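You operate a simulated robot arm through the tools that you are given. There is no shell and no other tool.

You run a simulated robot arm. Do the job below in one go: nothing can be reset, and whatever is moved stays where it is left.

## Task
Put things in order on the bench top. At the end: the beige pale wad stands where the short green handle stood; the short green handle stands where the clear jar with a blue lid stood; the clear jar with a blue lid is on the yellow box; the silver wide cap from the bench top stands where the beige pale wad stood; whatever was shut is shut again. Leave all else as you found it, and nothing knocked over. Set down upright: jar with a blue lid.

Only the result counts: the job must be done as asked and must still hold three seconds after the hand-in. Knocking over, shifting, dropping, spilling or breaking anything else fails it. A push-on lid holds only when it is set on centred and level and pressed home; a screw cap is set on level and turned clockwise until tight.

## Robot
A 7-joint arm with a two-finger gripper, fixed in place. Base frame: the origin is at the foot of the arm, x ahead of it, y to its left, z up; the work surface is at about z = 0. Lengths are in mm, angles in rad, forces in N, time in s.
With the tool pointing down near the work surface it reaches from about 160 to 380 mm from the base axis. Its first joint turns from -1.257 to 1.257 rad. Payload 0.6 kg.
The TCP is the grasp point between the finger pads, 22 mm short of the fingertips. In the tool frame z runs along the fingers and y along their closing line. Largest opening 92 mm; the body of the gripper starts 65 mm behind the TCP.
Orientation is that of the tool frame in the base frame, as [roll, pitch, yaw] about the fixed x, y, z axes, in that order (R = Rz(yaw) Ry(pitch) Rx(roll)). With the fingers straight down and closing along the base's y, the tool's x points along the base's -x, its y along +y and its z along -z.

## Interface
- The arm moves only by the tool play_rows. Its argument "targets" is a list that holds one entry, the list of rows, each a list of 6 numbers: the shift along the base's x, y, z in mm, then the turn, a rotation vector about the base's x, y, z in rad. In form: [[[x, y, z, ax, ay, az], ...]]. A call has 1 to 20 rows; each row is the pose to reach, as a shift and turn from the pose commanded when the call began. "jaw" is the opening, from 0 (shut) to 1 (fully open), set as the call begins (left out, the last holds). Rows are played at 5 a second. More than 50 mm and 0.15 rad between two rows, or a gripper value outside its range, and nothing of the call is played. A pose out of reach is approached as far as the arm can. The call stops where the force on the tool passes 40 N (or 10 N more than at its start, if that is more) or the arm is blocked; 0.2 s more then pass. Each finger halts on what it meets, pressing with about 26 N; the grip force reading is that of the motor and also rises with nothing between the fingers. The clock runs only during rows and for 0.2 s after the last one: add rows that repeat a pose to give the fingers time. The reply holds the time, the measured pose of the TCP, the force on the tool along the base axes, the opening and the grip force, in the units named above and with some noise, with the torque about the TCP (base axes, N m) and any sound that the robot's microphone picked up, and new pictures: "views" is both (left out), scene, wrist or none.
- Cameras (640 x 400 px; columns grow to the right, rows downward): "scene" is fixed at [65.1, -277.3, 396.7]; the picture's right is [0.69, -0.72, 0.00], its down [-0.49, -0.47, -0.73] and it looks along [0.53, 0.51, -0.68] (base axes); focal length 214 px, centre (320, 200). "wrist" rides on the gripper at [71, 19, -102] in the tool frame; the picture's right is [-0.26, 0.97, 0.00], its down [-0.75, -0.20, -0.62] and it looks along [-0.60, -0.16, 0.78] (tool axes); focal length 280 px, centre (320, 200). There is no depth. A picture from a camera that has moved, and an enlarged one, comes with that camera's place and axes in the base frame and with its lens. The place of the scene camera against the robot may be out by one fixed shift of up to 12 mm in any direction.
- enlarge(camera, box): a new picture of the part [left, top, right, bottom] of that camera's present view, enlarged. No time passes.
- finish_job(): hands the job in; it is judged then, once.

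Nothing tells you positions but the pictures and the camera data. Unless the task says otherwise, let go and move clear before handing in.

The tools are called after "Emit:" by a JSON object that holds its "api" and its "payload". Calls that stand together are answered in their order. play_rows: Moves the arm, as the interface text tells. Its arguments: {"type":"object","properties":{"targets":{"type":"array","items":{"type":"array","items":{"type":"array","items":{"type":"number"}}}},"jaw":{"type":"number"},"views":{"type":"string","enum":["both","scene","wrist","none"]}},"required":["targets"]} The other tools are called the same way: enlarge (camera, box) takes an enlarged picture of a part of a camera's view; finish_job () hands the job in.

At the start:

```text
clock: 0.0
ee_pos: [232.4, 83.4, 295.0]
tool_rot: [3.139, 0.001, -3.141]
contact_force: [0.3, 1.3, 0.1]
ft_torque: [-0.01, -0.02, -0.02]
grip_width: 92.0
gripper_force: 0.1
```

scene: 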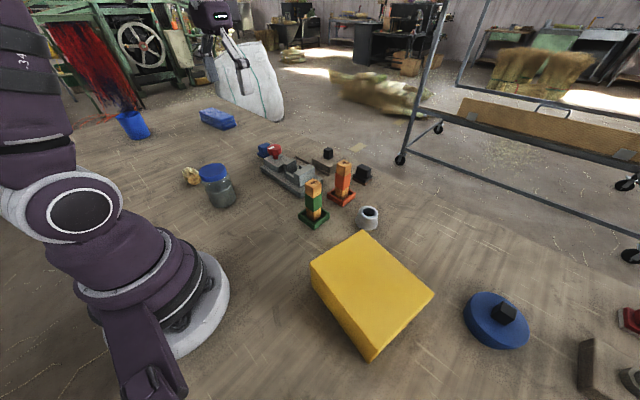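
wrist: 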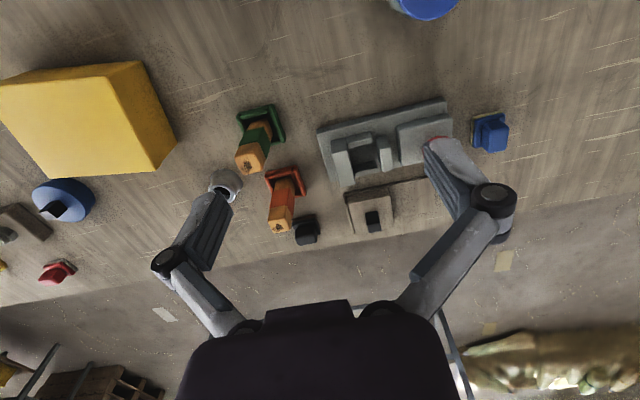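

I see a yellow box, a jar with a blue lid, a pale wad beside it, green and orange handles, a silver cap and other items. I'll take closer looks before moving.

Emit:
{"api": "enlarge", "payload": {"camera": "scene", "box": [160, 120, 400, 270]}}

Emit:
{"api": "enlarge", "payload": {"camera": "scene", "box": [290, 140, 410, 240]}}

Emit:
{"api": "enlarge", "payload": {"camera": "scene", "box": [170, 130, 290, 220]}}

Emit:
{"api": "enlarge", "payload": {"camera": "wrist", "box": [160, 80, 400, 260]}}

Emit:
{"api": "enlarge", "payload": {"camera": "scene", "box": [440, 270, 640, 400]}}

```text
2.67 times, centred on (280, 195) of scene
camera zoom: at [65.1, -277.3, 396.7], right [0.69, -0.72, 0.0], down [-0.49, -0.47, -0.73], along [0.53, 0.51, -0.68], focal length 572 px, centre (427, 213)
```

zoom: 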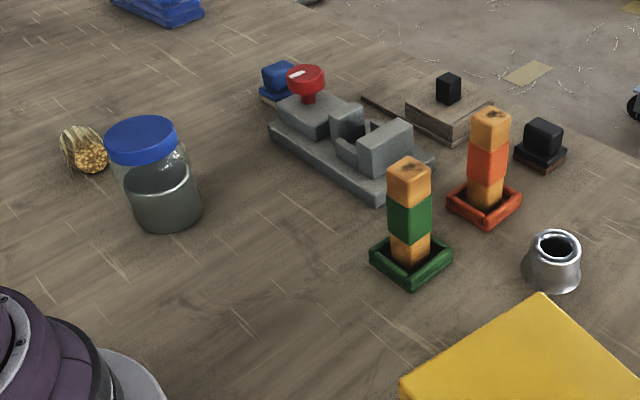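

```text
4.00 times, centred on (350, 190) of scene
camera zoom: at [65.1, -277.3, 396.7], right [0.69, -0.72, 0.0], down [-0.49, -0.47, -0.73], along [0.53, 0.51, -0.68], focal length 858 px, centre (200, 240)
```

zoom: 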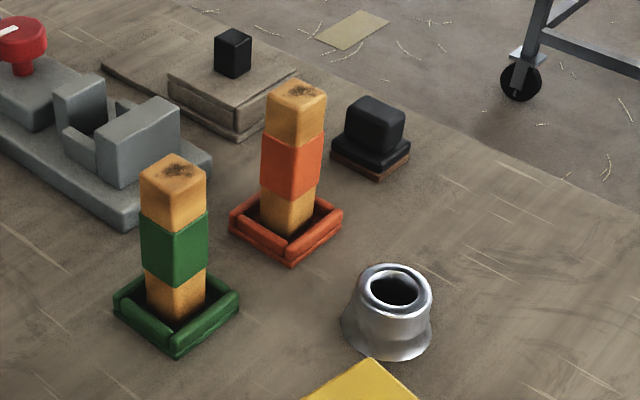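

```text
4.44 times, centred on (230, 175) of scene
camera zoom: at [65.1, -277.3, 396.7], right [0.69, -0.72, 0.0], down [-0.49, -0.47, -0.73], along [0.53, 0.51, -0.68], focal length 953 px, centre (720, 311)
```

zoom: 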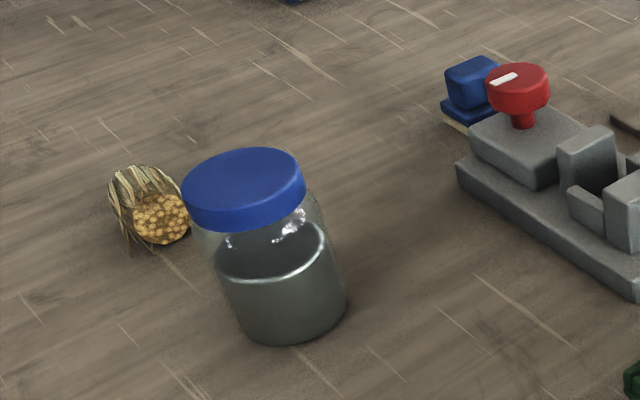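

```text
2.22 times, centred on (280, 170) of wrist
camera zoom: at [162.5, 103.2, 397.3], right [0.26, 0.97, 0.0], down [0.75, -0.21, 0.63], along [0.6, -0.16, -0.78], focal length 623 px, centre (409, 267)
```

zoom: 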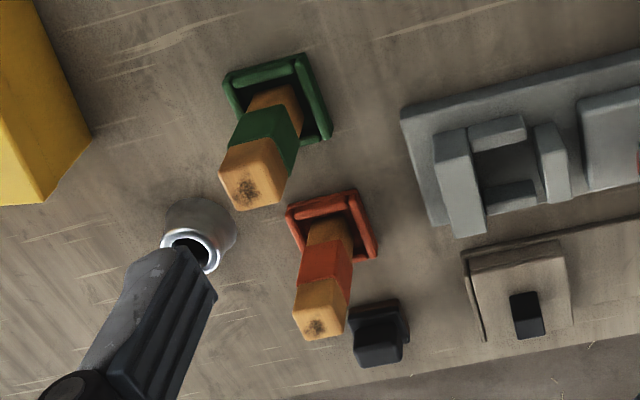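

```text
3.08 times, centred on (540, 335) of scene
camera zoom: at [65.1, -277.3, 396.7], right [0.69, -0.72, 0.0], down [-0.49, -0.47, -0.73], along [0.53, 0.51, -0.68], focal length 660 px, centre (-357, -215)
```

zoom: 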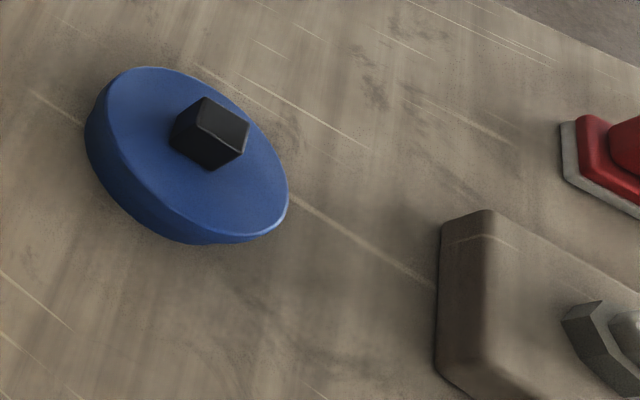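

I'll calibrate positions using wrist views from several poses. First, over the green handle and silver cap.

Emit:
{"api": "play_rows", "payload": {"targets": [[[5, -40, 0, 0, 0, 0], [5, -80, 0, 0, 0, 0], [5, -120, 0, 0, 0, 0], [5, -160, 0, 0, 0, 0], [5, -160, 0, 0, 0, 0], [5, -160, 0, 0, 0, 0]]], "views": "both"}}

```text
clock: 1.4
ee_pos: [239.0, -77.4, 297.9]
tool_rot: [3.139, 0.003, -3.141]
contact_force: [-0.1, -0.4, 0.5]
ft_torque: [-0.02, 0.01, -0.01]
grip_width: 92.2
gripper_force: 0.1
camera wrist: at [169.0, -58.0, 399.8], right [0.26, 0.97, 0.0], down [0.75, -0.21, 0.63], along [0.6, -0.16, -0.78], focal length 280 px, centre (320, 200)
```

scene: 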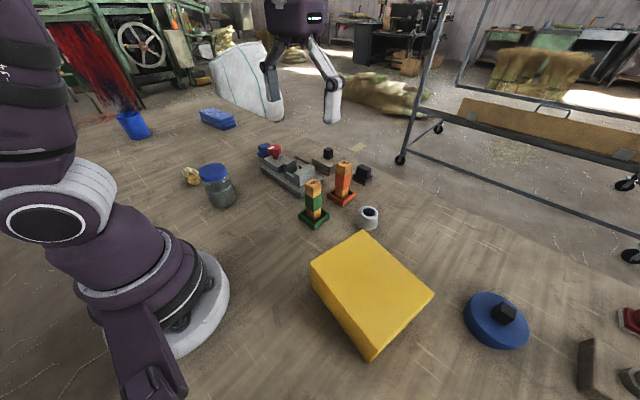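
wrist: 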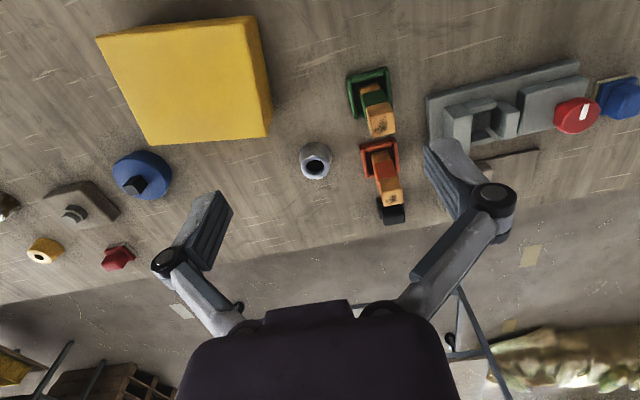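

Emit:
{"api": "enlarge", "payload": {"camera": "wrist", "box": [270, 50, 430, 150]}}

Emit:
{"api": "enlarge", "payload": {"camera": "wrist", "box": [270, 130, 430, 230]}}

Emit:
{"api": "enlarge", "payload": {"camera": "wrist", "box": [80, 0, 300, 160]}}

Emit:
{"api": "enlarge", "payload": {"camera": "wrist", "box": [0, 130, 200, 290]}}

```text
4.00 times, centred on (350, 100) of wrist
camera zoom: at [169.0, -58.0, 399.8], right [0.26, 0.97, 0.0], down [0.75, -0.21, 0.63], along [0.6, -0.16, -0.78], focal length 1122 px, centre (200, 600)
```

zoom: 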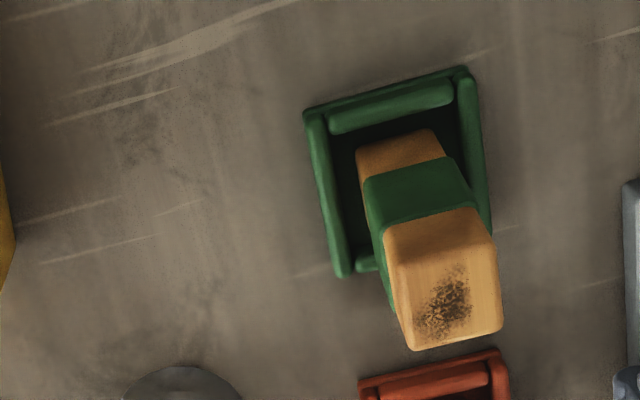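

```text
4.00 times, centred on (350, 180) of wrist
camera zoom: at [169.0, -58.0, 399.8], right [0.26, 0.97, 0.0], down [0.75, -0.21, 0.63], along [0.6, -0.16, -0.78], focal length 1122 px, centre (200, 280)
```

zoom: 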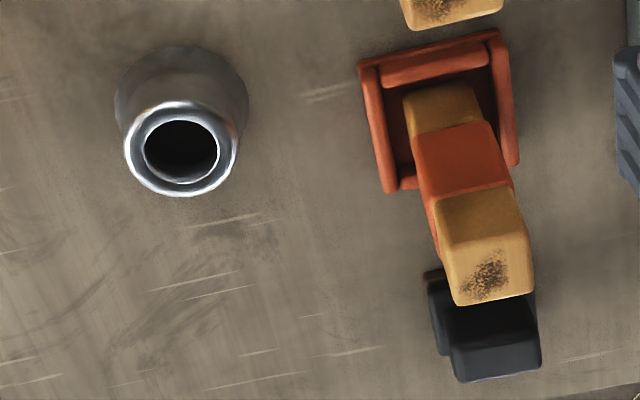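

```text
2.50 times, centred on (190, 80) of wrist
camera zoom: at [169.0, -58.0, 399.8], right [0.26, 0.97, 0.0], down [0.75, -0.21, 0.63], along [0.6, -0.16, -0.78], focal length 701 px, centre (645, 500)
```

zoom: 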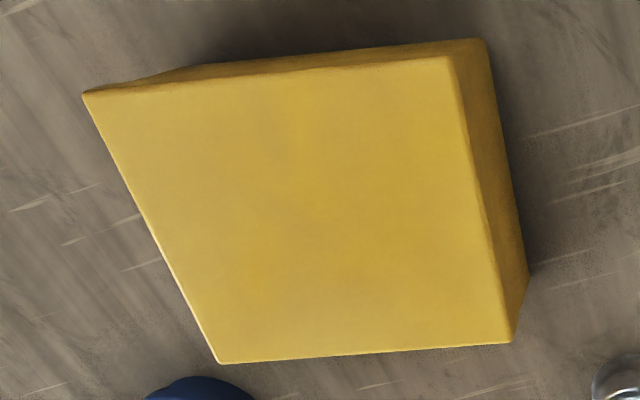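

```text
2.50 times, centred on (100, 210) of wrist
camera zoom: at [169.0, -58.0, 399.8], right [0.26, 0.97, 0.0], down [0.75, -0.21, 0.63], along [0.6, -0.16, -0.78], focal length 701 px, centre (870, 175)
```

zoom: 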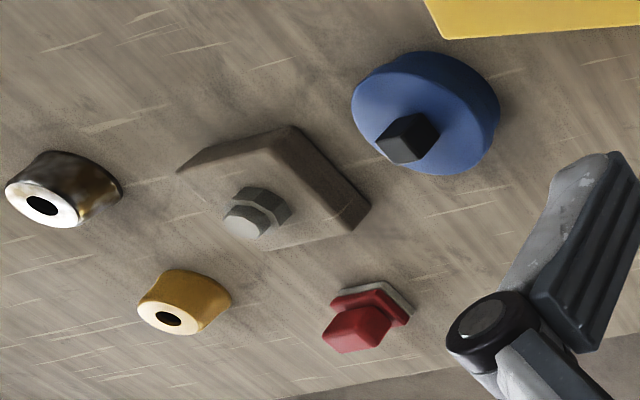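

The silver cap appears to be a hollow cone near (384,-123), green handle at (307,-24), yellow box centre about (227,-223), ~82 high. Next I look over the jar and the wad.

Emit:
{"api": "play_rows", "payload": {"targets": [[[-10, 44, 0, 0, 0, 0], [-20, 88, 0, 0, 0, 0], [-30, 132, 0, 0, 0, 0], [-40, 176, 0, 0, 0, 0], [-50, 220, 0, 0, 0, 0], [-60, 264, 0, 0, 0, 0], [-69, 307, 0, 0, 0, 0], [-69, 307, 0, 0, 0, 0], [-69, 307, 0, 0, 0, 0]]], "views": "wrist"}}

```text
clock: 3.4
ee_pos: [170.0, 232.0, 297.2]
tool_rot: [3.141, 0.002, 3.141]
contact_force: [0.2, 0.0, 0.2]
ft_torque: [0.03, 0.0, 0.02]
grip_width: 92.2
gripper_force: 0.0
camera wrist: at [98.1, 250.6, 398.1], right [0.26, 0.96, 0.0], down [0.75, -0.21, 0.63], along [0.6, -0.16, -0.78], focal length 280 px, centre (320, 200)
```

wrist: 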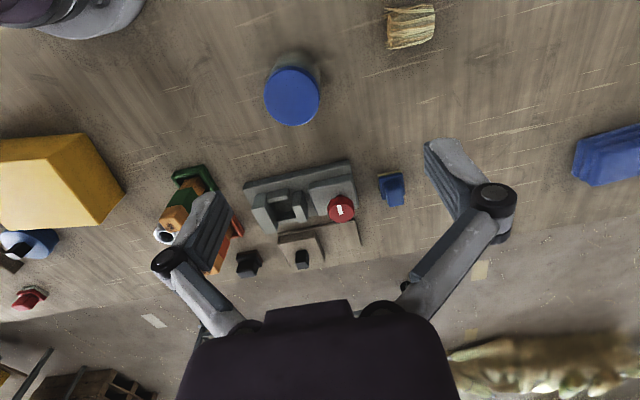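

Emit:
{"api": "enlarge", "payload": {"camera": "wrist", "box": [370, 0, 450, 60]}}

Emit:
{"api": "enlarge", "payload": {"camera": "wrist", "box": [240, 40, 340, 140]}}

Emit:
{"api": "enlarge", "payload": {"camera": "wrist", "box": [150, 150, 420, 300]}}

```text
6.67 times, centred on (410, 30) of wrist
camera zoom: at [98.1, 250.6, 398.1], right [0.26, 0.96, 0.0], down [0.75, -0.21, 0.63], along [0.6, -0.16, -0.78], focal length 1869 px, centre (-280, 1333)
```

zoom: 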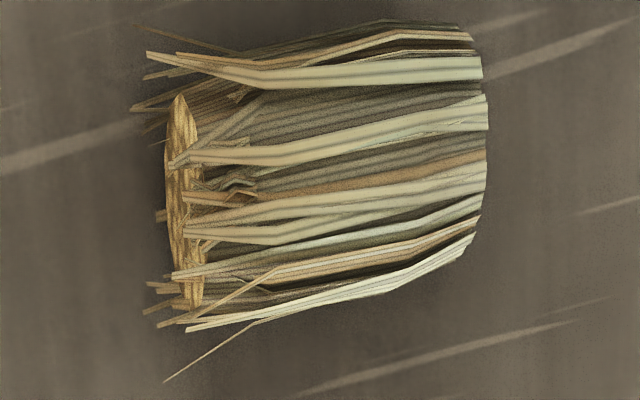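

```text
4.00 times, centred on (290, 90) of wrist
camera zoom: at [98.1, 250.6, 398.1], right [0.26, 0.96, 0.0], down [0.75, -0.21, 0.63], along [0.6, -0.16, -0.78], focal length 1122 px, centre (440, 640)
```

zoom: 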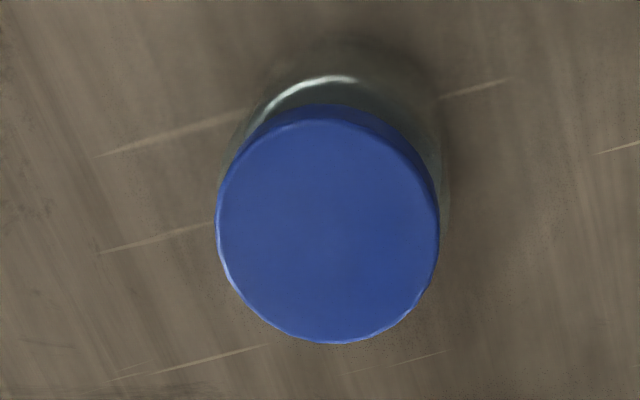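

```text
2.37 times, centred on (285, 225) of wrist
camera zoom: at [98.1, 250.6, 398.1], right [0.26, 0.96, 0.0], down [0.75, -0.21, 0.63], along [0.6, -0.16, -0.78], focal length 665 px, centre (403, 141)
```

zoom: 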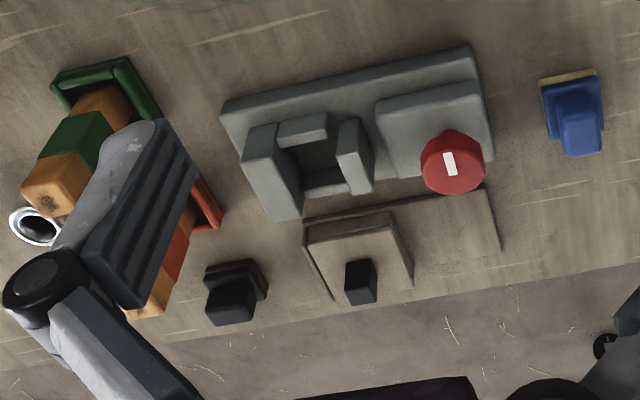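

Jar is near (185,198), ~98 tall and ~60 wide; wad lies near (170,341). Next I go above the jar to check the alignment.

Emit:
{"api": "play_rows", "payload": {"targets": [[[8, -17, -40, 0, 0, 0], [15, -34, -80, 0, 0, 0], [15, -34, -97, 0, 0, 0], [15, -34, -97, 0, 0, 0], [15, -34, -97, 0, 0, 0]]], "jaw": 1, "views": "both"}}

```text
clock: 4.6
ee_pos: [183.7, 197.8, 198.7]
tool_rot: [3.139, 0.003, -3.14]
contact_force: [-0.5, 0.5, 0.2]
ft_torque: [0.01, -0.01, -0.02]
grip_width: 91.6
gripper_force: 0.0
camera wrist: at [112.6, 217.3, 300.4], right [0.26, 0.97, 0.0], down [0.75, -0.21, 0.63], along [0.6, -0.16, -0.78], focal length 280 px, centre (320, 200)
```

scene: 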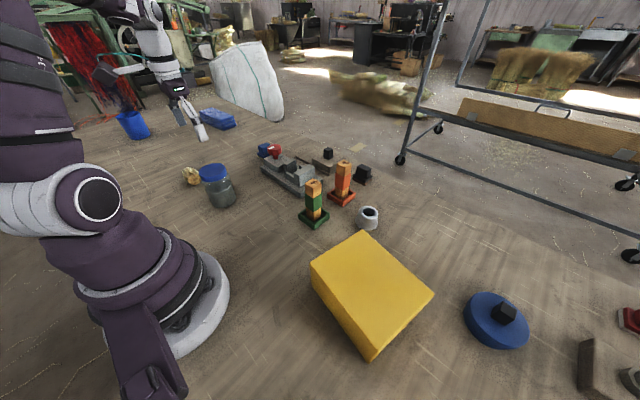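
wrist: 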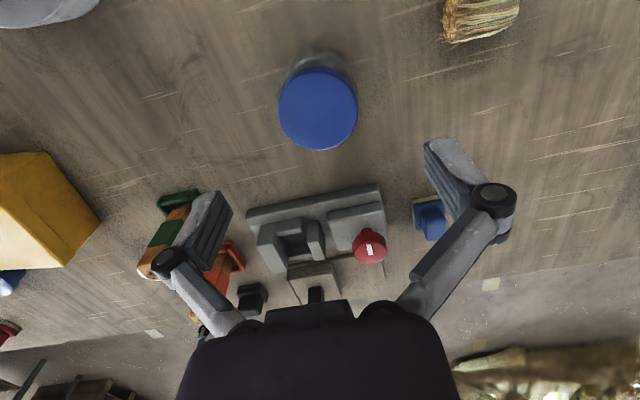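

Emit:
{"api": "enlarge", "payload": {"camera": "wrist", "box": [260, 30, 380, 160]}}

Emit:
{"api": "enlarge", "payload": {"camera": "wrist", "box": [430, 0, 530, 60]}}

```text
3.08 times, centred on (320, 95) of wrist
camera zoom: at [112.6, 217.3, 300.4], right [0.26, 0.97, 0.0], down [0.75, -0.21, 0.63], along [0.6, -0.16, -0.78], focal length 863 px, centre (320, 523)
```

zoom: 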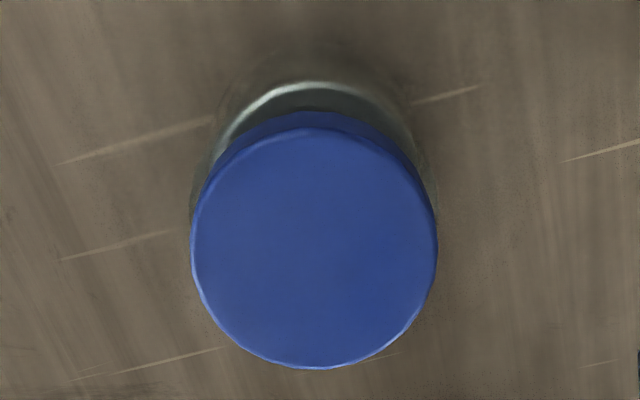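

```text
6.40 times, centred on (480, 30) of wrist
camera zoom: at [112.6, 217.3, 300.4], right [0.26, 0.97, 0.0], down [0.75, -0.21, 0.63], along [0.6, -0.16, -0.78], focal length 1794 px, centre (-704, 1288)
```

zoom: 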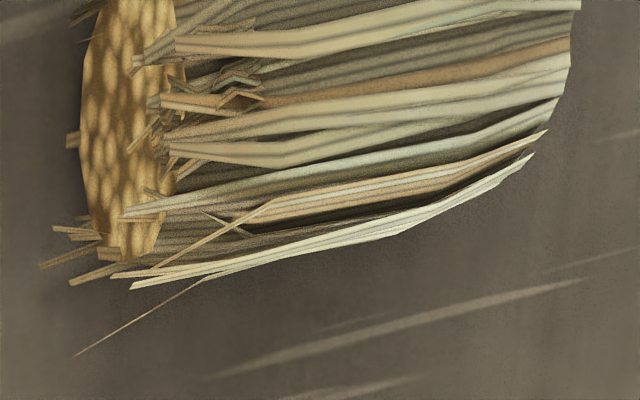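

Jar centre about (187,197), lid top near z=92. I'll descend with the jaws around the body below the lid.

Emit:
{"api": "play_rows", "payload": {"targets": [[[3, -1, -40, 0, 0, 0], [3, -1, -80, 0, 0, 0], [3, -1, -115, 0, 0, 0], [3, -1, -140, 0, 0, 0], [3, -1, -153, 0, 0, 0], [3, -1, -153, 0, 0, 0], [3, -1, -153, 0, 0, 0]]], "views": "both"}}

```text
clock: 5.8
ee_pos: [187.8, 196.1, 49.1]
tool_rot: [3.14, 0.006, 3.137]
contact_force: [-6.3, -4.2, 21.2]
ft_torque: [0.08, -0.45, -0.09]
grip_width: 93.0
gripper_force: 16.1
stopped in row 6: the force on the tool passed its limit at 105 N (the readings are from after the stop); the commanded pose is now the measured one
camera wrist: at [117.1, 215.4, 151.4], right [0.27, 0.96, 0.0], down [0.75, -0.21, 0.63], along [0.61, -0.16, -0.78], focal length 280 px, centre (320, 200)
```

scene: 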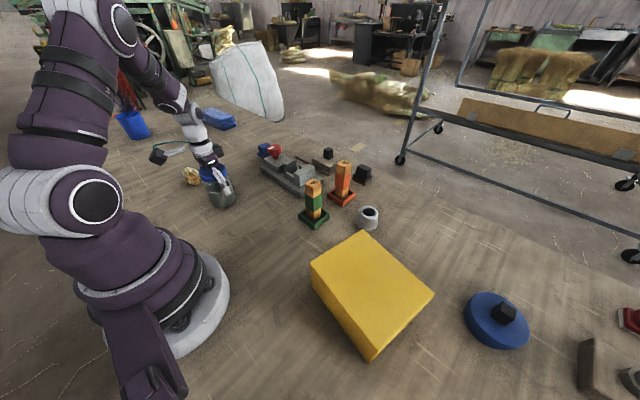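
wrist: 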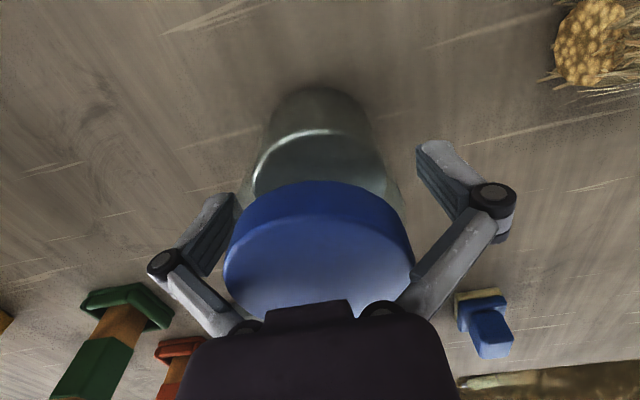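

The palm bumped the lid at z≈49; nothing seems displaced. I'll raise 11 mm and grip the body there.

Emit:
{"api": "play_rows", "payload": {"targets": [[[0, 0, 6, 0, 0, 0], [0, 0, 11, 0, 0, 0], [0, 0, 11, 0, 0, 0], [0, 0, 11, 0, 0, 0]]], "jaw": 1, "views": "both"}}

```text
clock: 6.8
ee_pos: [188.3, 194.9, 60.0]
tool_rot: [3.141, 0.004, 3.139]
contact_force: [0.7, -0.2, -1.1]
ft_torque: [-0.01, -0.02, 0.03]
grip_width: 92.1
gripper_force: 0.2
camera wrist: at [116.3, 215.2, 162.2], right [0.27, 0.96, 0.0], down [0.75, -0.21, 0.63], along [0.61, -0.17, -0.78], focal length 280 px, centre (320, 200)
```

scene: 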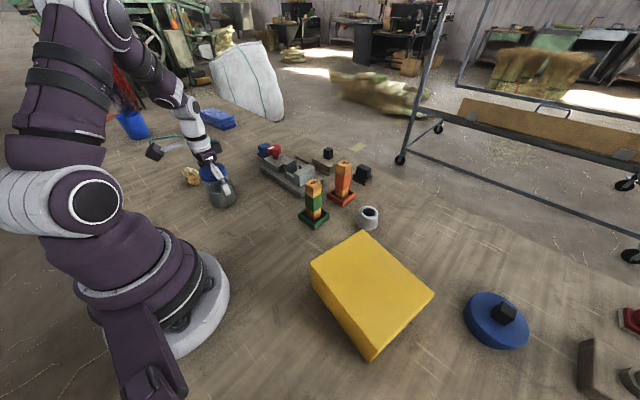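
wrist: 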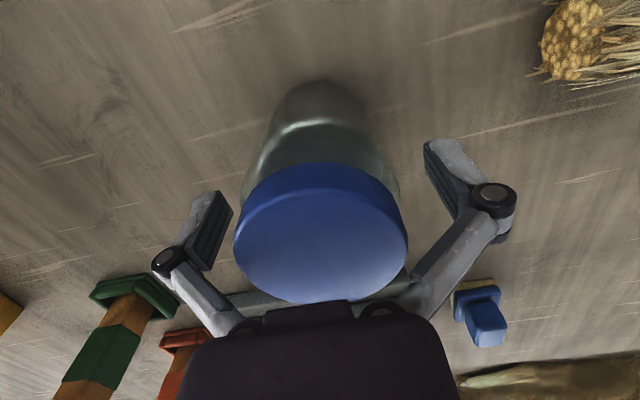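

Emit:
{"api": "enlarge", "payload": {"camera": "wrist", "box": [180, 60, 440, 320]}}

Emit:
{"api": "enlarge", "payload": {"camera": "scene", "box": [140, 120, 280, 220]}}

```text
1.54 times, centred on (310, 190) of wrist
camera zoom: at [116.3, 215.2, 162.2], right [0.27, 0.96, 0.0], down [0.75, -0.21, 0.63], along [0.61, -0.17, -0.78], focal length 431 px, centre (335, 215)
```

zoom: 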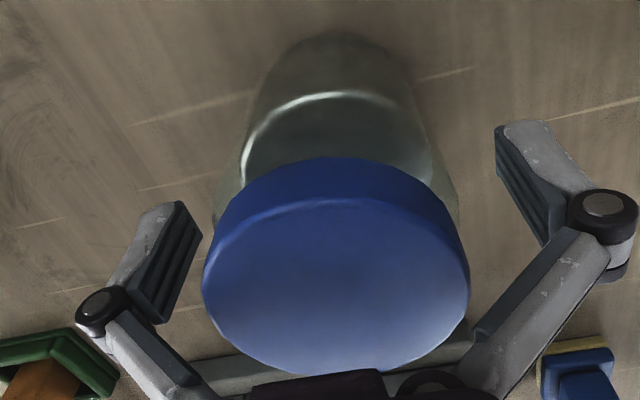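

```text
4.00 times, centred on (210, 170) of scene
camera zoom: at [65.1, -277.3, 396.7], right [0.69, -0.72, 0.0], down [-0.49, -0.47, -0.73], along [0.53, 0.51, -0.68], focal length 858 px, centre (760, 320)
```

zoom: 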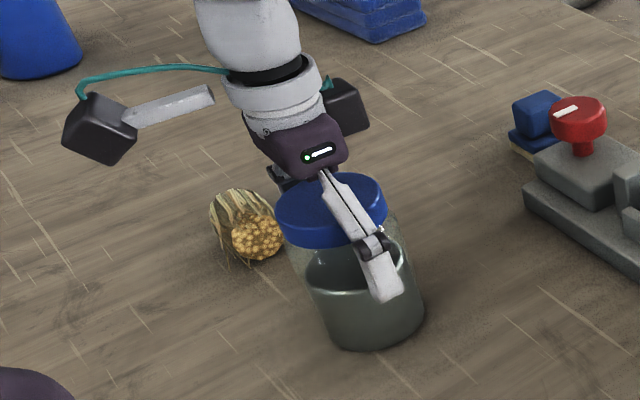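

Jar is centred between the fingers. Closing now.

Emit:
{"api": "play_rows", "payload": {"targets": [[[0, 0, 0, 0, 0, 0], [0, 0, 0, 0, 0, 0], [0, 0, 0, 0, 0, 0], [0, 0, 0, 0, 0, 0], [0, 0, 0, 0, 0, 0]]], "jaw": 0.3, "views": "both"}}

```text
clock: 8.0
ee_pos: [188.3, 195.5, 59.7]
tool_rot: [3.141, 0.005, 3.136]
contact_force: [-2.5, -10.0, 29.6]
ft_torque: [-0.03, -0.03, -0.01]
grip_width: 73.0
gripper_force: 25.9
camera wrist: at [116.5, 215.1, 162.3], right [0.27, 0.96, 0.0], down [0.75, -0.21, 0.63], along [0.61, -0.17, -0.78], focal length 280 px, centre (320, 200)
```

scene: 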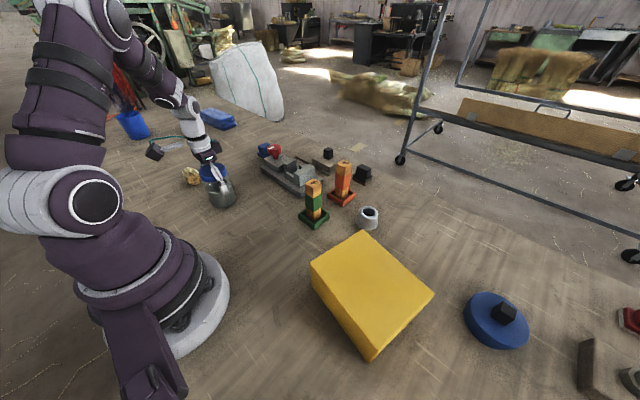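
wrist: 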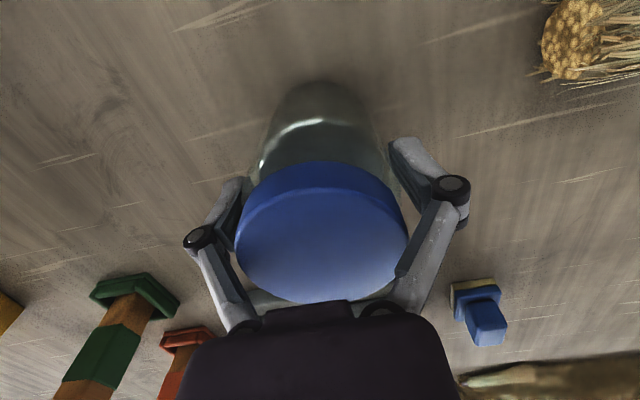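

The grip reads 73 mm with a strong upward force, so the pads may be on the shoulder. I'll open, drop 6 mm and grip again.

Emit:
{"api": "play_rows", "payload": {"targets": [[[0, 0, 0, 0, 0, 0], [0, 0, 0, 0, 0, 0], [0, 0, 0, 0, 0, 0], [0, 0, -3, 0, 0, 0], [0, 0, -6, 0, 0, 0], [0, 0, -6, 0, 0, 0]]], "jaw": 1, "views": "none"}}

Emit:
{"api": "play_rows", "payload": {"targets": [[[0, 0, 0, 0, 0, 0], [0, 0, 0, 0, 0, 0], [0, 0, 0, 0, 0, 0], [0, 0, 0, 0, 0, 0], [0, 0, 0, 0, 0, 0]]], "jaw": 0.3, "views": "wrist"}}

```text
clock: 9.4
ee_pos: [187.4, 195.5, 54.2]
tool_rot: [-3.142, 0.003, 3.136]
contact_force: [-0.2, 0.4, 0.3]
ft_torque: [0.0, 0.02, 0.0]
grip_width: 91.9
gripper_force: 0.0
```

```text
clock: 10.8
ee_pos: [188.8, 197.1, 55.2]
tool_rot: [3.139, 0.006, 3.137]
contact_force: [-4.5, -5.6, 25.5]
ft_torque: [0.11, -0.07, -0.17]
grip_width: 81.9
gripper_force: 26.3
stopped in row 5: the force on the tool passed its limit at 41 N (the readings are from after the stop); the commanded pose is now the measured one
camera wrist: at [116.6, 215.0, 156.8], right [0.27, 0.96, 0.0], down [0.75, -0.21, 0.63], along [0.61, -0.17, -0.78], focal length 280 px, centre (320, 200)
```

wrist: 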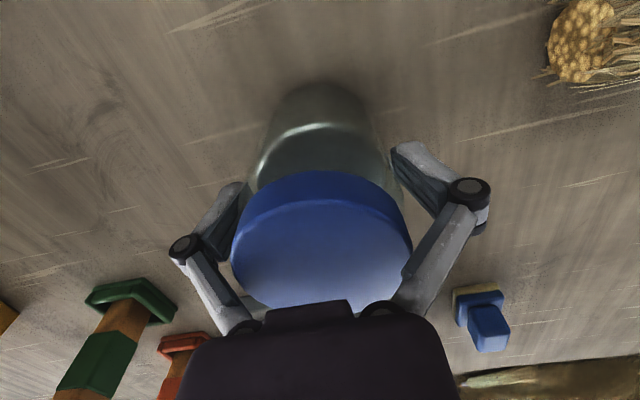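

The finger links slope inwards and touch the lid, so I need to be higher, not lower. I'll reopen, go to z≈68 and grip with the finger ends.

Emit:
{"api": "play_rows", "payload": {"targets": [[[0, 0, 0, 0, 0, 0], [0, 0, 0, 0, 0, 0], [-1, -1, 4, 0, 0, 0], [-1, -1, 9, 0, 0, 0], [-1, -1, 13, 0, 0, 0], [-1, -1, 13, 0, 0, 0]]], "jaw": 1, "views": "none"}}

Emit:
{"api": "play_rows", "payload": {"targets": [[[0, 0, 0, 0, 0, 0], [0, 0, 0, 0, 0, 0], [0, 0, 0, 0, 0, 0], [0, 0, 0, 0, 0, 0], [0, 0, 0, 0, 0, 0]]], "jaw": 0.3, "views": "both"}}

```text
clock: 12.2
ee_pos: [187.9, 194.9, 67.3]
tool_rot: [3.14, 0.004, 3.137]
contact_force: [0.5, -0.1, -0.1]
ft_torque: [-0.01, 0.01, -0.01]
grip_width: 91.8
gripper_force: 0.0
```

```text
clock: 13.3
ee_pos: [186.6, 194.6, 68.0]
tool_rot: [3.14, 0.005, 3.138]
contact_force: [-1.7, 3.9, 17.8]
ft_torque: [0.05, 0.0, -0.08]
grip_width: 65.3
gripper_force: 25.8
camera wrist: at [115.8, 213.9, 169.7], right [0.27, 0.96, 0.0], down [0.75, -0.21, 0.63], along [0.61, -0.16, -0.78], focal length 280 px, centre (320, 200)
```

scene: 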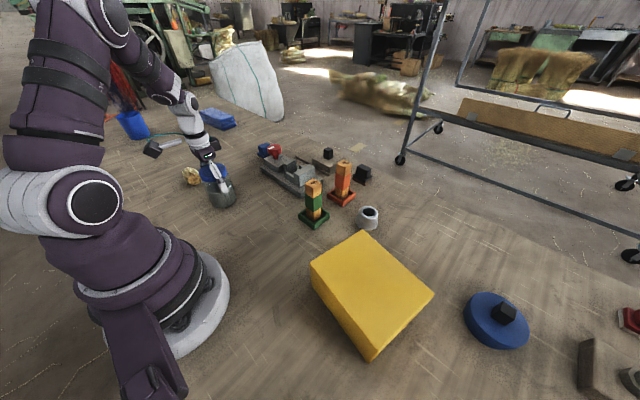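
wrist: 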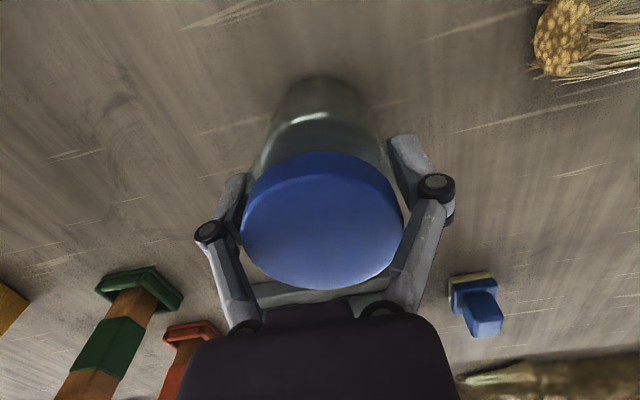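

Still some upward force with 65 mm. I'll test once more 8 mm higher to tell body contact from lid contact.

Emit:
{"api": "play_rows", "payload": {"targets": [[[0, 0, 0, 0, 0, 0], [0, 0, 0, 0, 0, 0], [0, 1, 4, 0, 0, 0], [0, 1, 8, 0, 0, 0], [0, 1, 8, 0, 0, 0]]], "jaw": 1, "views": "none"}}

Emit:
{"api": "play_rows", "payload": {"targets": [[[0, 0, 0, 0, 0, 0], [0, 0, 0, 0, 0, 0], [0, 0, 0, 0, 0, 0], [0, 0, 0, 0, 0, 0], [0, 0, 0, 0, 0, 0]]], "jaw": 0.3, "views": "both"}}

```text
clock: 14.6
ee_pos: [186.7, 194.6, 76.8]
tool_rot: [3.138, 0.005, 3.139]
contact_force: [-0.8, -0.1, 0.3]
ft_torque: [-0.04, -0.02, 0.02]
grip_width: 92.1
gripper_force: 0.1
```

```text
clock: 15.8
ee_pos: [187.0, 194.8, 75.6]
tool_rot: [3.141, 0.005, 3.136]
contact_force: [0.3, -5.9, 16.9]
ft_torque: [-0.21, -0.01, -0.08]
grip_width: 65.4
gripper_force: 26.0
camera wrist: at [115.4, 214.4, 177.7], right [0.27, 0.96, 0.0], down [0.75, -0.21, 0.63], along [0.61, -0.17, -0.78], focal length 280 px, centre (320, 200)
```

scene: 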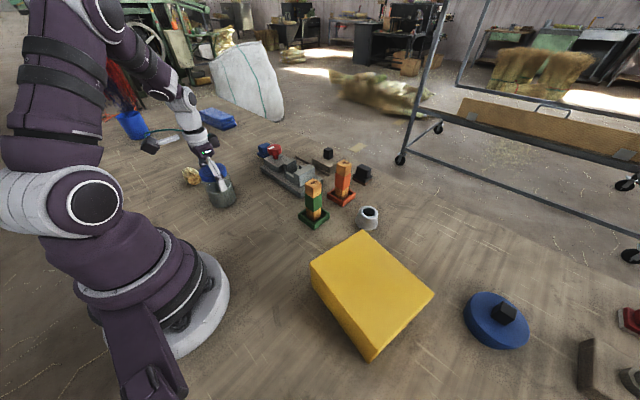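
wrist: 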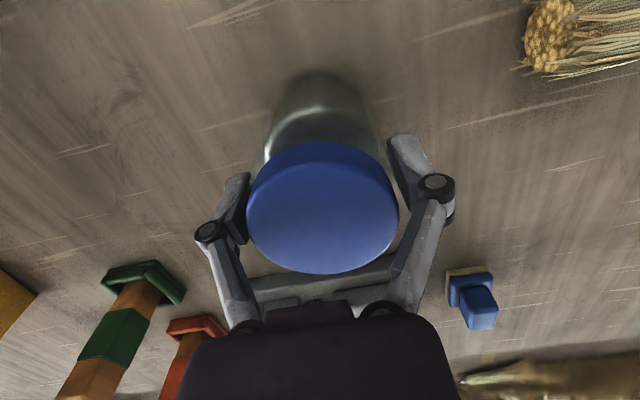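

Width is 65.4 at both heights, so it is a true grip on the jar body. Lifting gently.

Emit:
{"api": "play_rows", "payload": {"targets": [[[0, 0, 3, 0, 0, 0], [0, 0, 8, 0, 0, 0], [0, 0, 15, 0, 0, 0], [0, 0, 15, 0, 0, 0], [0, 0, 15, 0, 0, 0]]], "views": "both"}}

```text
clock: 16.9
ee_pos: [186.6, 195.6, 90.2]
tool_rot: [3.14, 0.007, 3.138]
contact_force: [-0.1, 0.2, -3.3]
ft_torque: [-0.02, 0.03, 0.0]
grip_width: 65.5
gripper_force: 25.8
camera wrist: at [115.2, 214.6, 192.3], right [0.27, 0.96, 0.0], down [0.75, -0.21, 0.63], along [0.61, -0.16, -0.78], focal length 280 px, centre (320, 200)
```

scene: 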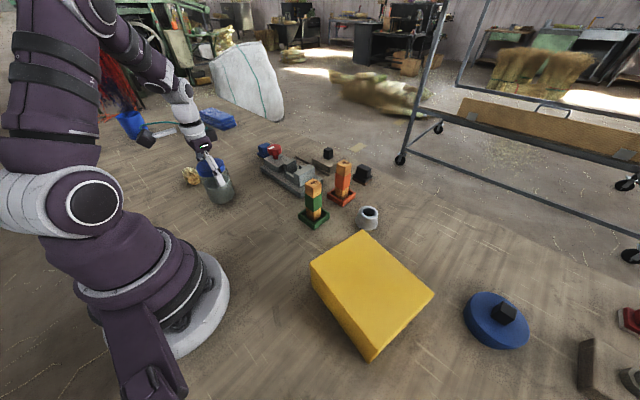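
wrist: 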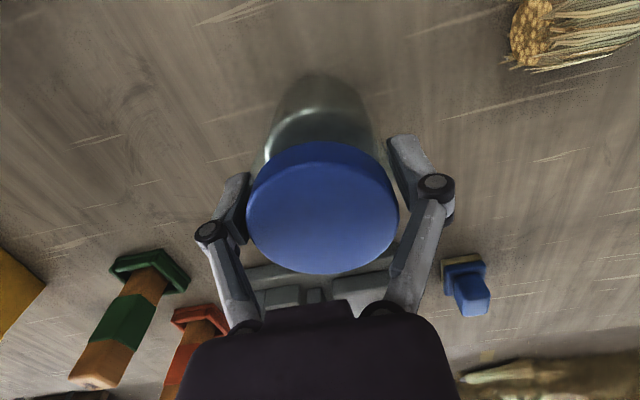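

Jar is held (3.3 N). Now I raise it to z≈210 and carry it over the box.

Emit:
{"api": "play_rows", "payload": {"targets": [[[0, 0, 20, 0, 0, 0], [0, 0, 50, 0, 0, 0], [0, 0, 85, 0, 0, 0], [0, 0, 120, 0, 0, 0], [0, -25, 120, 0, 0, 0], [0, -55, 120, 0, 0, 0], [4, -90, 120, 0, 0, 0], [8, -125, 120, 0, 0, 0], [12, -160, 120, 0, 0, 0], [16, -195, 120, 0, 0, 0], [20, -230, 120, 0, 0, 0], [24, -265, 120, 0, 0, 0], [28, -300, 120, 0, 0, 0], [32, -335, 120, 0, 0, 0], [36, -370, 120, 0, 0, 0], [40, -400, 120, 0, 0, 0], [40, -417, 120, 0, 0, 0], [40, -417, 120, 0, 0, 0], [40, -417, 120, 0, 0, 0]]], "views": "both"}}

```text
clock: 20.9
ee_pos: [227.1, -222.5, 210.8]
tool_rot: [3.14, 0.007, 3.139]
contact_force: [-0.3, 0.1, -3.3]
ft_torque: [0.02, 0.05, -0.02]
grip_width: 65.2
gripper_force: 26.0
camera wrist: at [155.4, -202.9, 312.0], right [0.27, 0.96, 0.0], down [0.75, -0.21, 0.63], along [0.61, -0.16, -0.78], focal length 280 px, centre (320, 200)
```

scene: 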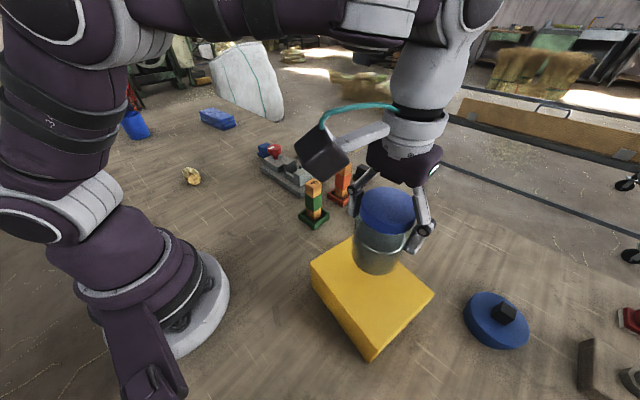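
wrist: 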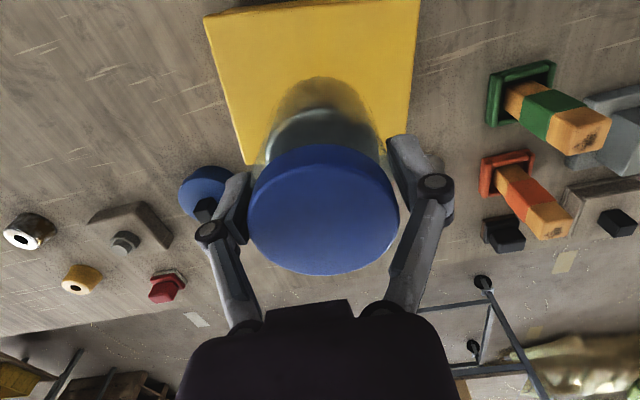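

The jar is above the box. I lower it slowly, expecting contact near TCP z≈158.

Emit:
{"api": "play_rows", "payload": {"targets": [[[0, 0, -15, 0, 0, 0], [0, 0, -30, 0, 0, 0], [0, 0, -40, 0, 0, 0], [0, 0, -46, 0, 0, 0], [0, 0, -46, 0, 0, 0]]], "views": "both"}}

```text
clock: 22.1
ee_pos: [226.3, -220.9, 164.1]
tool_rot: [3.14, 0.006, 3.138]
contact_force: [-0.5, 0.7, -2.6]
ft_torque: [0.0, 0.0, 0.01]
grip_width: 65.1
gripper_force: 25.8
camera wrist: at [155.2, -202.8, 266.1], right [0.27, 0.96, 0.0], down [0.75, -0.21, 0.63], along [0.61, -0.16, -0.78], focal length 280 px, centre (320, 200)
```

scene: 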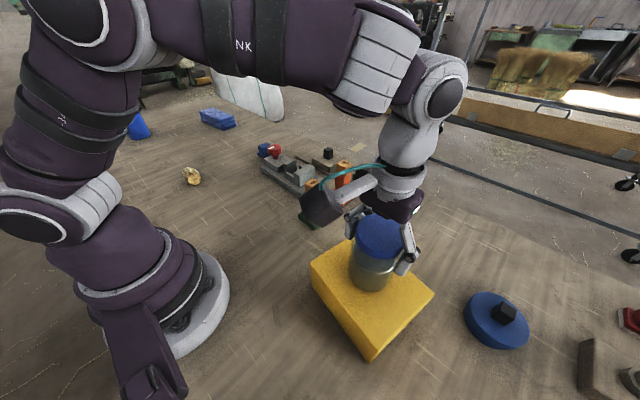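
wrist: 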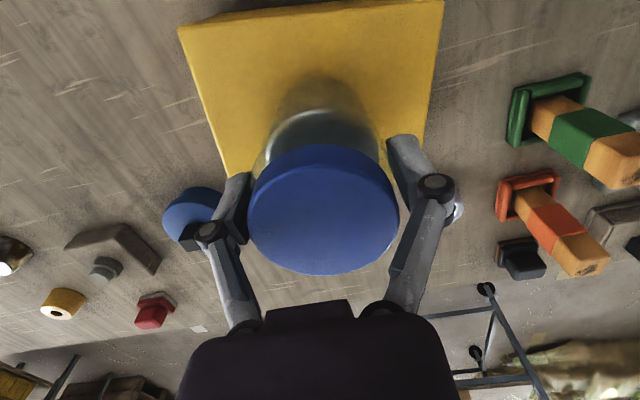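

Emit:
{"api": "play_rows", "payload": {"targets": [[[0, 0, -2, 0, 0, 0], [0, 0, -4, 0, 0, 0], [0, 0, -5, 0, 0, 0], [0, 0, -5, 0, 0, 0]]], "views": "none"}}

```text
clock: 23.1
ee_pos: [226.6, -223.2, 161.0]
tool_rot: [3.138, 0.005, 3.137]
contact_force: [0.5, -0.5, -3.6]
ft_torque: [0.02, 0.03, 0.0]
grip_width: 65.0
gripper_force: 25.5
```

Emit:
{"api": "play_rows", "payload": {"targets": [[[0, 0, -1, 0, 0, 0], [0, 0, -2, 0, 0, 0], [0, 0, -3, 0, 0, 0], [0, 0, -3, 0, 0, 0]]], "views": "none"}}

```text
clock: 24.1
ee_pos: [227.1, -221.6, 157.2]
tool_rot: [3.141, 0.005, 3.138]
contact_force: [0.8, -0.9, -3.7]
ft_torque: [0.02, 0.0, -0.05]
grip_width: 64.9
gripper_force: 25.7
```

Emit:
{"api": "play_rows", "payload": {"targets": [[[0, 0, -1, 0, 0, 0], [0, 0, -2, 0, 0, 0], [0, 0, -3, 0, 0, 0], [0, 0, -3, 0, 0, 0]]], "views": "scene"}}

```text
clock: 25.1
ee_pos: [227.7, -222.7, 153.1]
tool_rot: [3.141, 0.007, 3.137]
contact_force: [4.4, -0.2, 18.0]
ft_torque: [0.01, -0.2, -0.18]
grip_width: 65.2
gripper_force: 25.9
```

scene: 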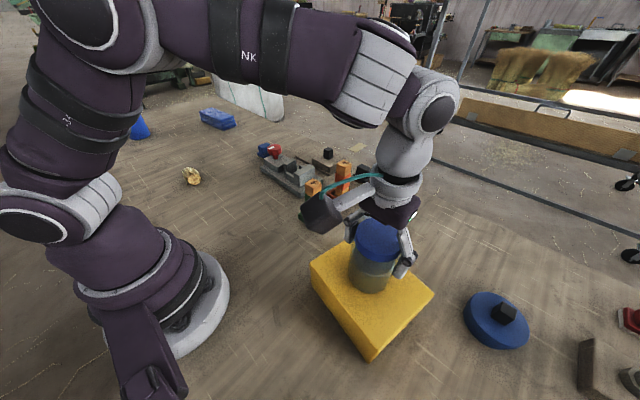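

Contact made. Releasing and lifting straight up.

Emit:
{"api": "play_rows", "payload": {"targets": [[[0, 0, 0, 0, 0, 0], [0, 0, 0, 0, 0, 0], [0, 0, 0, 0, 0, 0], [0, 0, 20, 0, 0, 0], [0, 0, 50, 0, 0, 0], [0, 0, 90, 0, 0, 0], [0, 0, 110, 0, 0, 0], [0, 0, 110, 0, 0, 0]]], "jaw": 1, "views": "both"}}

```text
clock: 26.9
ee_pos: [227.0, -222.3, 262.6]
tool_rot: [3.139, 0.004, 3.139]
contact_force: [-0.4, 0.1, -0.4]
ft_torque: [-0.01, 0.01, 0.02]
grip_width: 92.1
gripper_force: 0.0
camera wrist: at [154.6, -202.2, 364.4], right [0.27, 0.96, 0.0], down [0.75, -0.21, 0.63], along [0.61, -0.16, -0.78], focal length 280 px, centre (320, 200)
```

scene: 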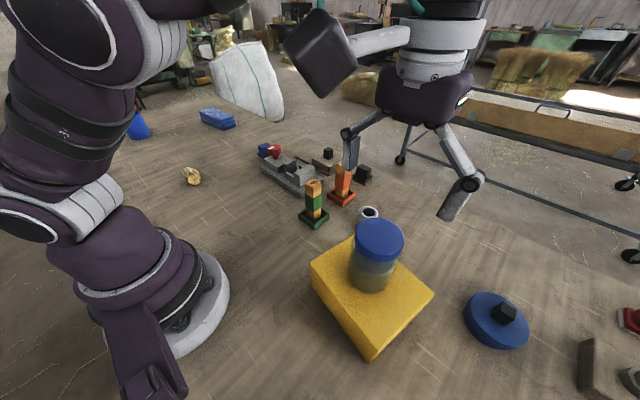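
wrist: 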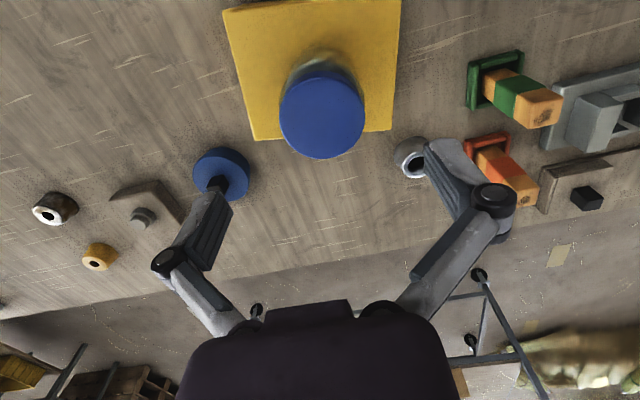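

Emit:
{"api": "enlarge", "payload": {"camera": "wrist", "box": [10, 160, 150, 280]}}

Emit:
{"api": "enlarge", "payload": {"camera": "wrist", "box": [380, 40, 580, 220]}}

Emit:
{"api": "enlarge", "payload": {"camera": "scene", "box": [300, 200, 450, 370]}}

```text
3.33 times, centred on (80, 220) of wrist
camera zoom: at [154.6, -202.2, 364.4], right [0.27, 0.96, 0.0], down [0.75, -0.21, 0.63], along [0.61, -0.16, -0.78], focal length 935 px, centre (1120, 133)
```

zoom: 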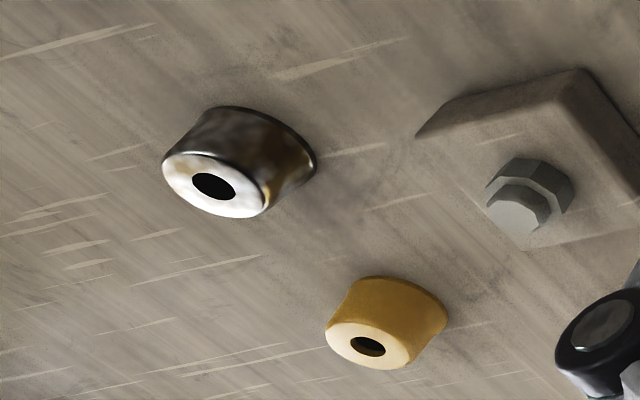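

```text
2.22 times, centred on (480, 130) of wrist
camera zoom: at [154.6, -202.2, 364.4], right [0.27, 0.96, 0.0], down [0.75, -0.21, 0.63], along [0.61, -0.16, -0.78], focal length 623 px, centre (-36, 356)
```

zoom: 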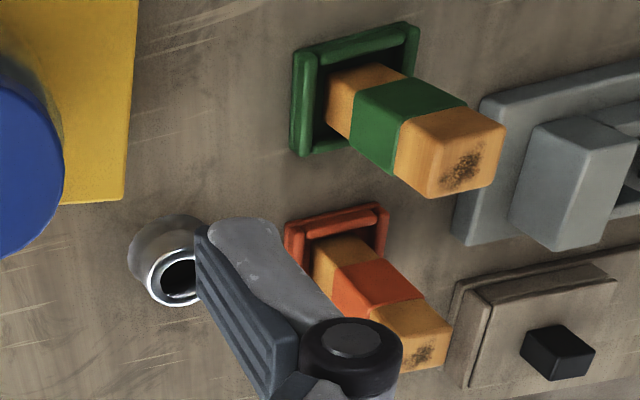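

```text
2.35 times, centred on (375, 285) of scene
camera zoom: at [65.1, -277.3, 396.7], right [0.69, -0.72, 0.0], down [-0.49, -0.47, -0.73], along [0.53, 0.51, -0.68], focal length 505 px, centre (191, 0)
```

zoom: 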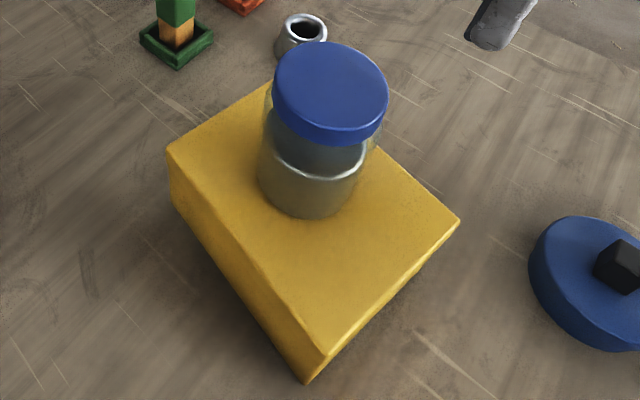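

The jar stands upright on the box. The other caps are far out of reach, so the silver cone near (384,-121) is the cap. Next I go above the green handle (~(307,-24), ~110 tall).

Emit:
{"api": "play_rows", "payload": {"targets": [[[16, 40, 0, 0, 0, 0], [32, 80, 0, 0, 0, 0], [48, 120, 0, 0, 0, 0], [64, 160, 0, 0, 0, 0], [80, 198, 0, 0, 0, 0], [80, 198, -40, 0, 0, 0], [80, 198, -63, 0, 0, 0], [80, 198, -63, 0, 0, 0], [80, 198, -63, 0, 0, 0]]], "views": "both"}}

```text
clock: 28.9
ee_pos: [305.7, -24.7, 200.5]
tool_rot: [3.139, 0.006, 3.138]
contact_force: [-0.2, 0.9, -0.3]
ft_torque: [-0.04, -0.02, -0.03]
grip_width: 92.3
gripper_force: 0.0
camera wrist: at [235.0, -5.2, 302.6], right [0.27, 0.96, 0.0], down [0.75, -0.21, 0.63], along [0.61, -0.16, -0.78], focal length 280 px, centre (320, 200)
```

scene: 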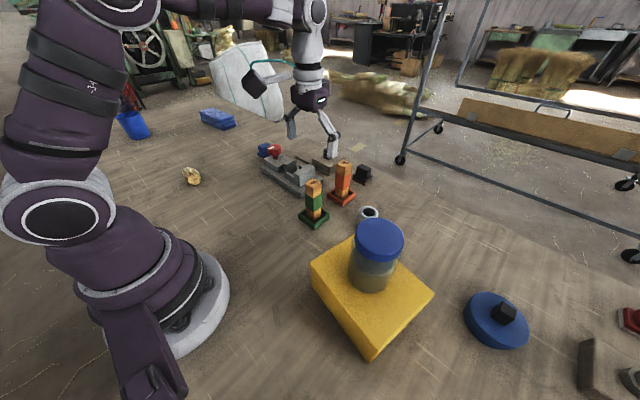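
wrist: 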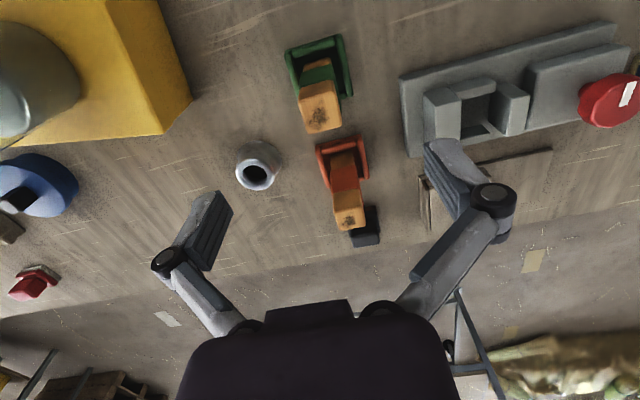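

Emit:
{"api": "enlarge", "payload": {"camera": "wrist", "box": [260, 20, 400, 150]}}

Emit:
{"api": "enlarge", "payload": {"camera": "wrist", "box": [210, 120, 390, 260]}}

```text
3.08 times, centred on (330, 85) of wrist
camera zoom: at [235.0, -5.2, 302.6], right [0.27, 0.96, 0.0], down [0.75, -0.21, 0.63], along [0.61, -0.16, -0.78], focal length 863 px, centre (289, 554)
```

zoom: 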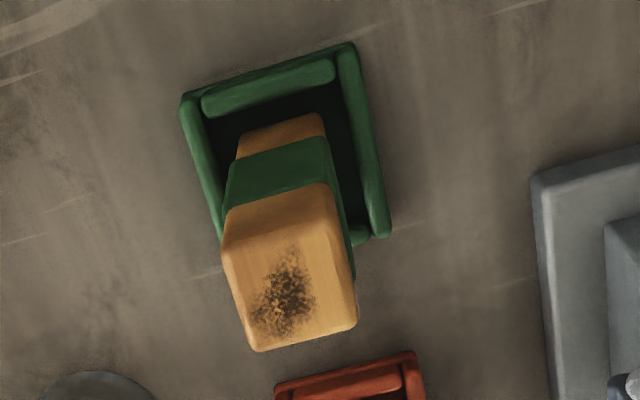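

```text
2.86 times, centred on (300, 190) of wrist
camera zoom: at [235.0, -5.2, 302.6], right [0.27, 0.96, 0.0], down [0.75, -0.21, 0.63], along [0.61, -0.16, -0.78], focal length 801 px, centre (377, 229)
```

zoom: 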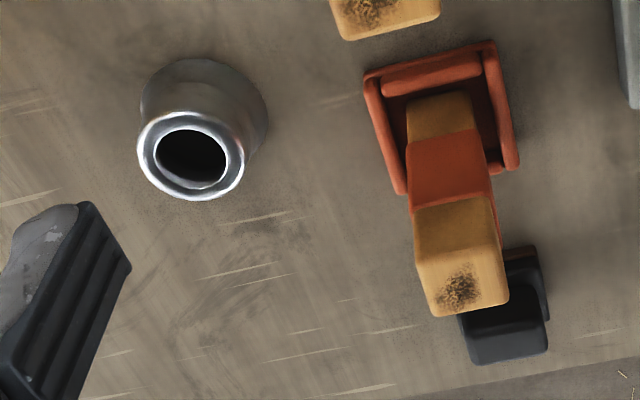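

Handle centre about (307.5,-24.5), top near z≈110, faces parallel to the base axes. I'll descend to z≈80 around it.

Emit:
{"api": "play_rows", "payload": {"targets": [[[1.5, 0, -30, 0, 0, 0], [1.5, 0, -60, 0, 0, 0], [1.5, 0, -85, 0, 0, 0], [1.5, 0, -105, 0, 0, 0], [1.5, 0, -120, 0, 0, 0], [1.5, 0, -120, 0, 0, 0]]], "views": "both"}}

```text
clock: 30.4
ee_pos: [307.7, -24.3, 80.6]
tool_rot: [3.141, 0.005, 3.139]
contact_force: [-0.1, 0.9, 0.6]
ft_torque: [0.01, 0.0, -0.04]
grip_width: 91.8
gripper_force: 0.2
camera wrist: at [236.4, -4.3, 181.8], right [0.27, 0.96, 0.0], down [0.75, -0.21, 0.63], along [0.61, -0.16, -0.78], focal length 280 px, centre (320, 200)
```

scene: 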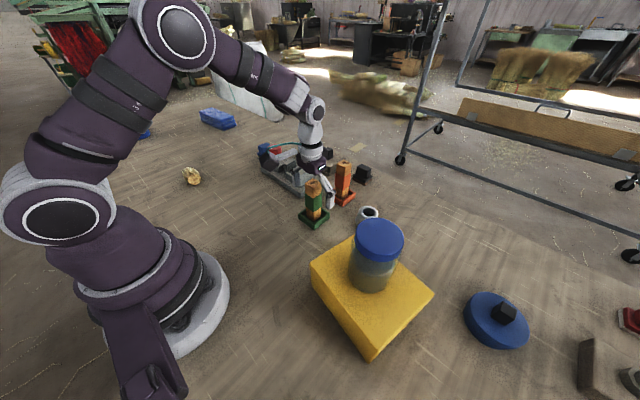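
wrist: 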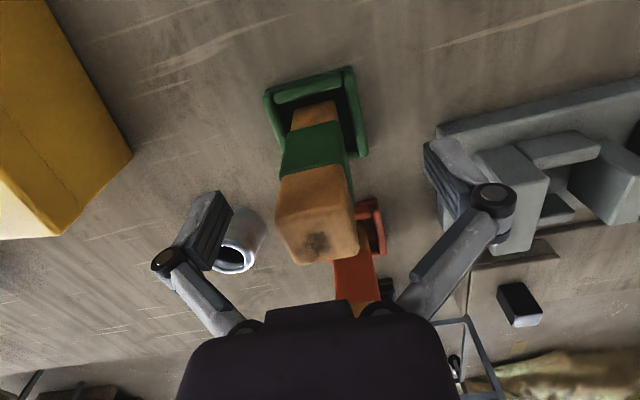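

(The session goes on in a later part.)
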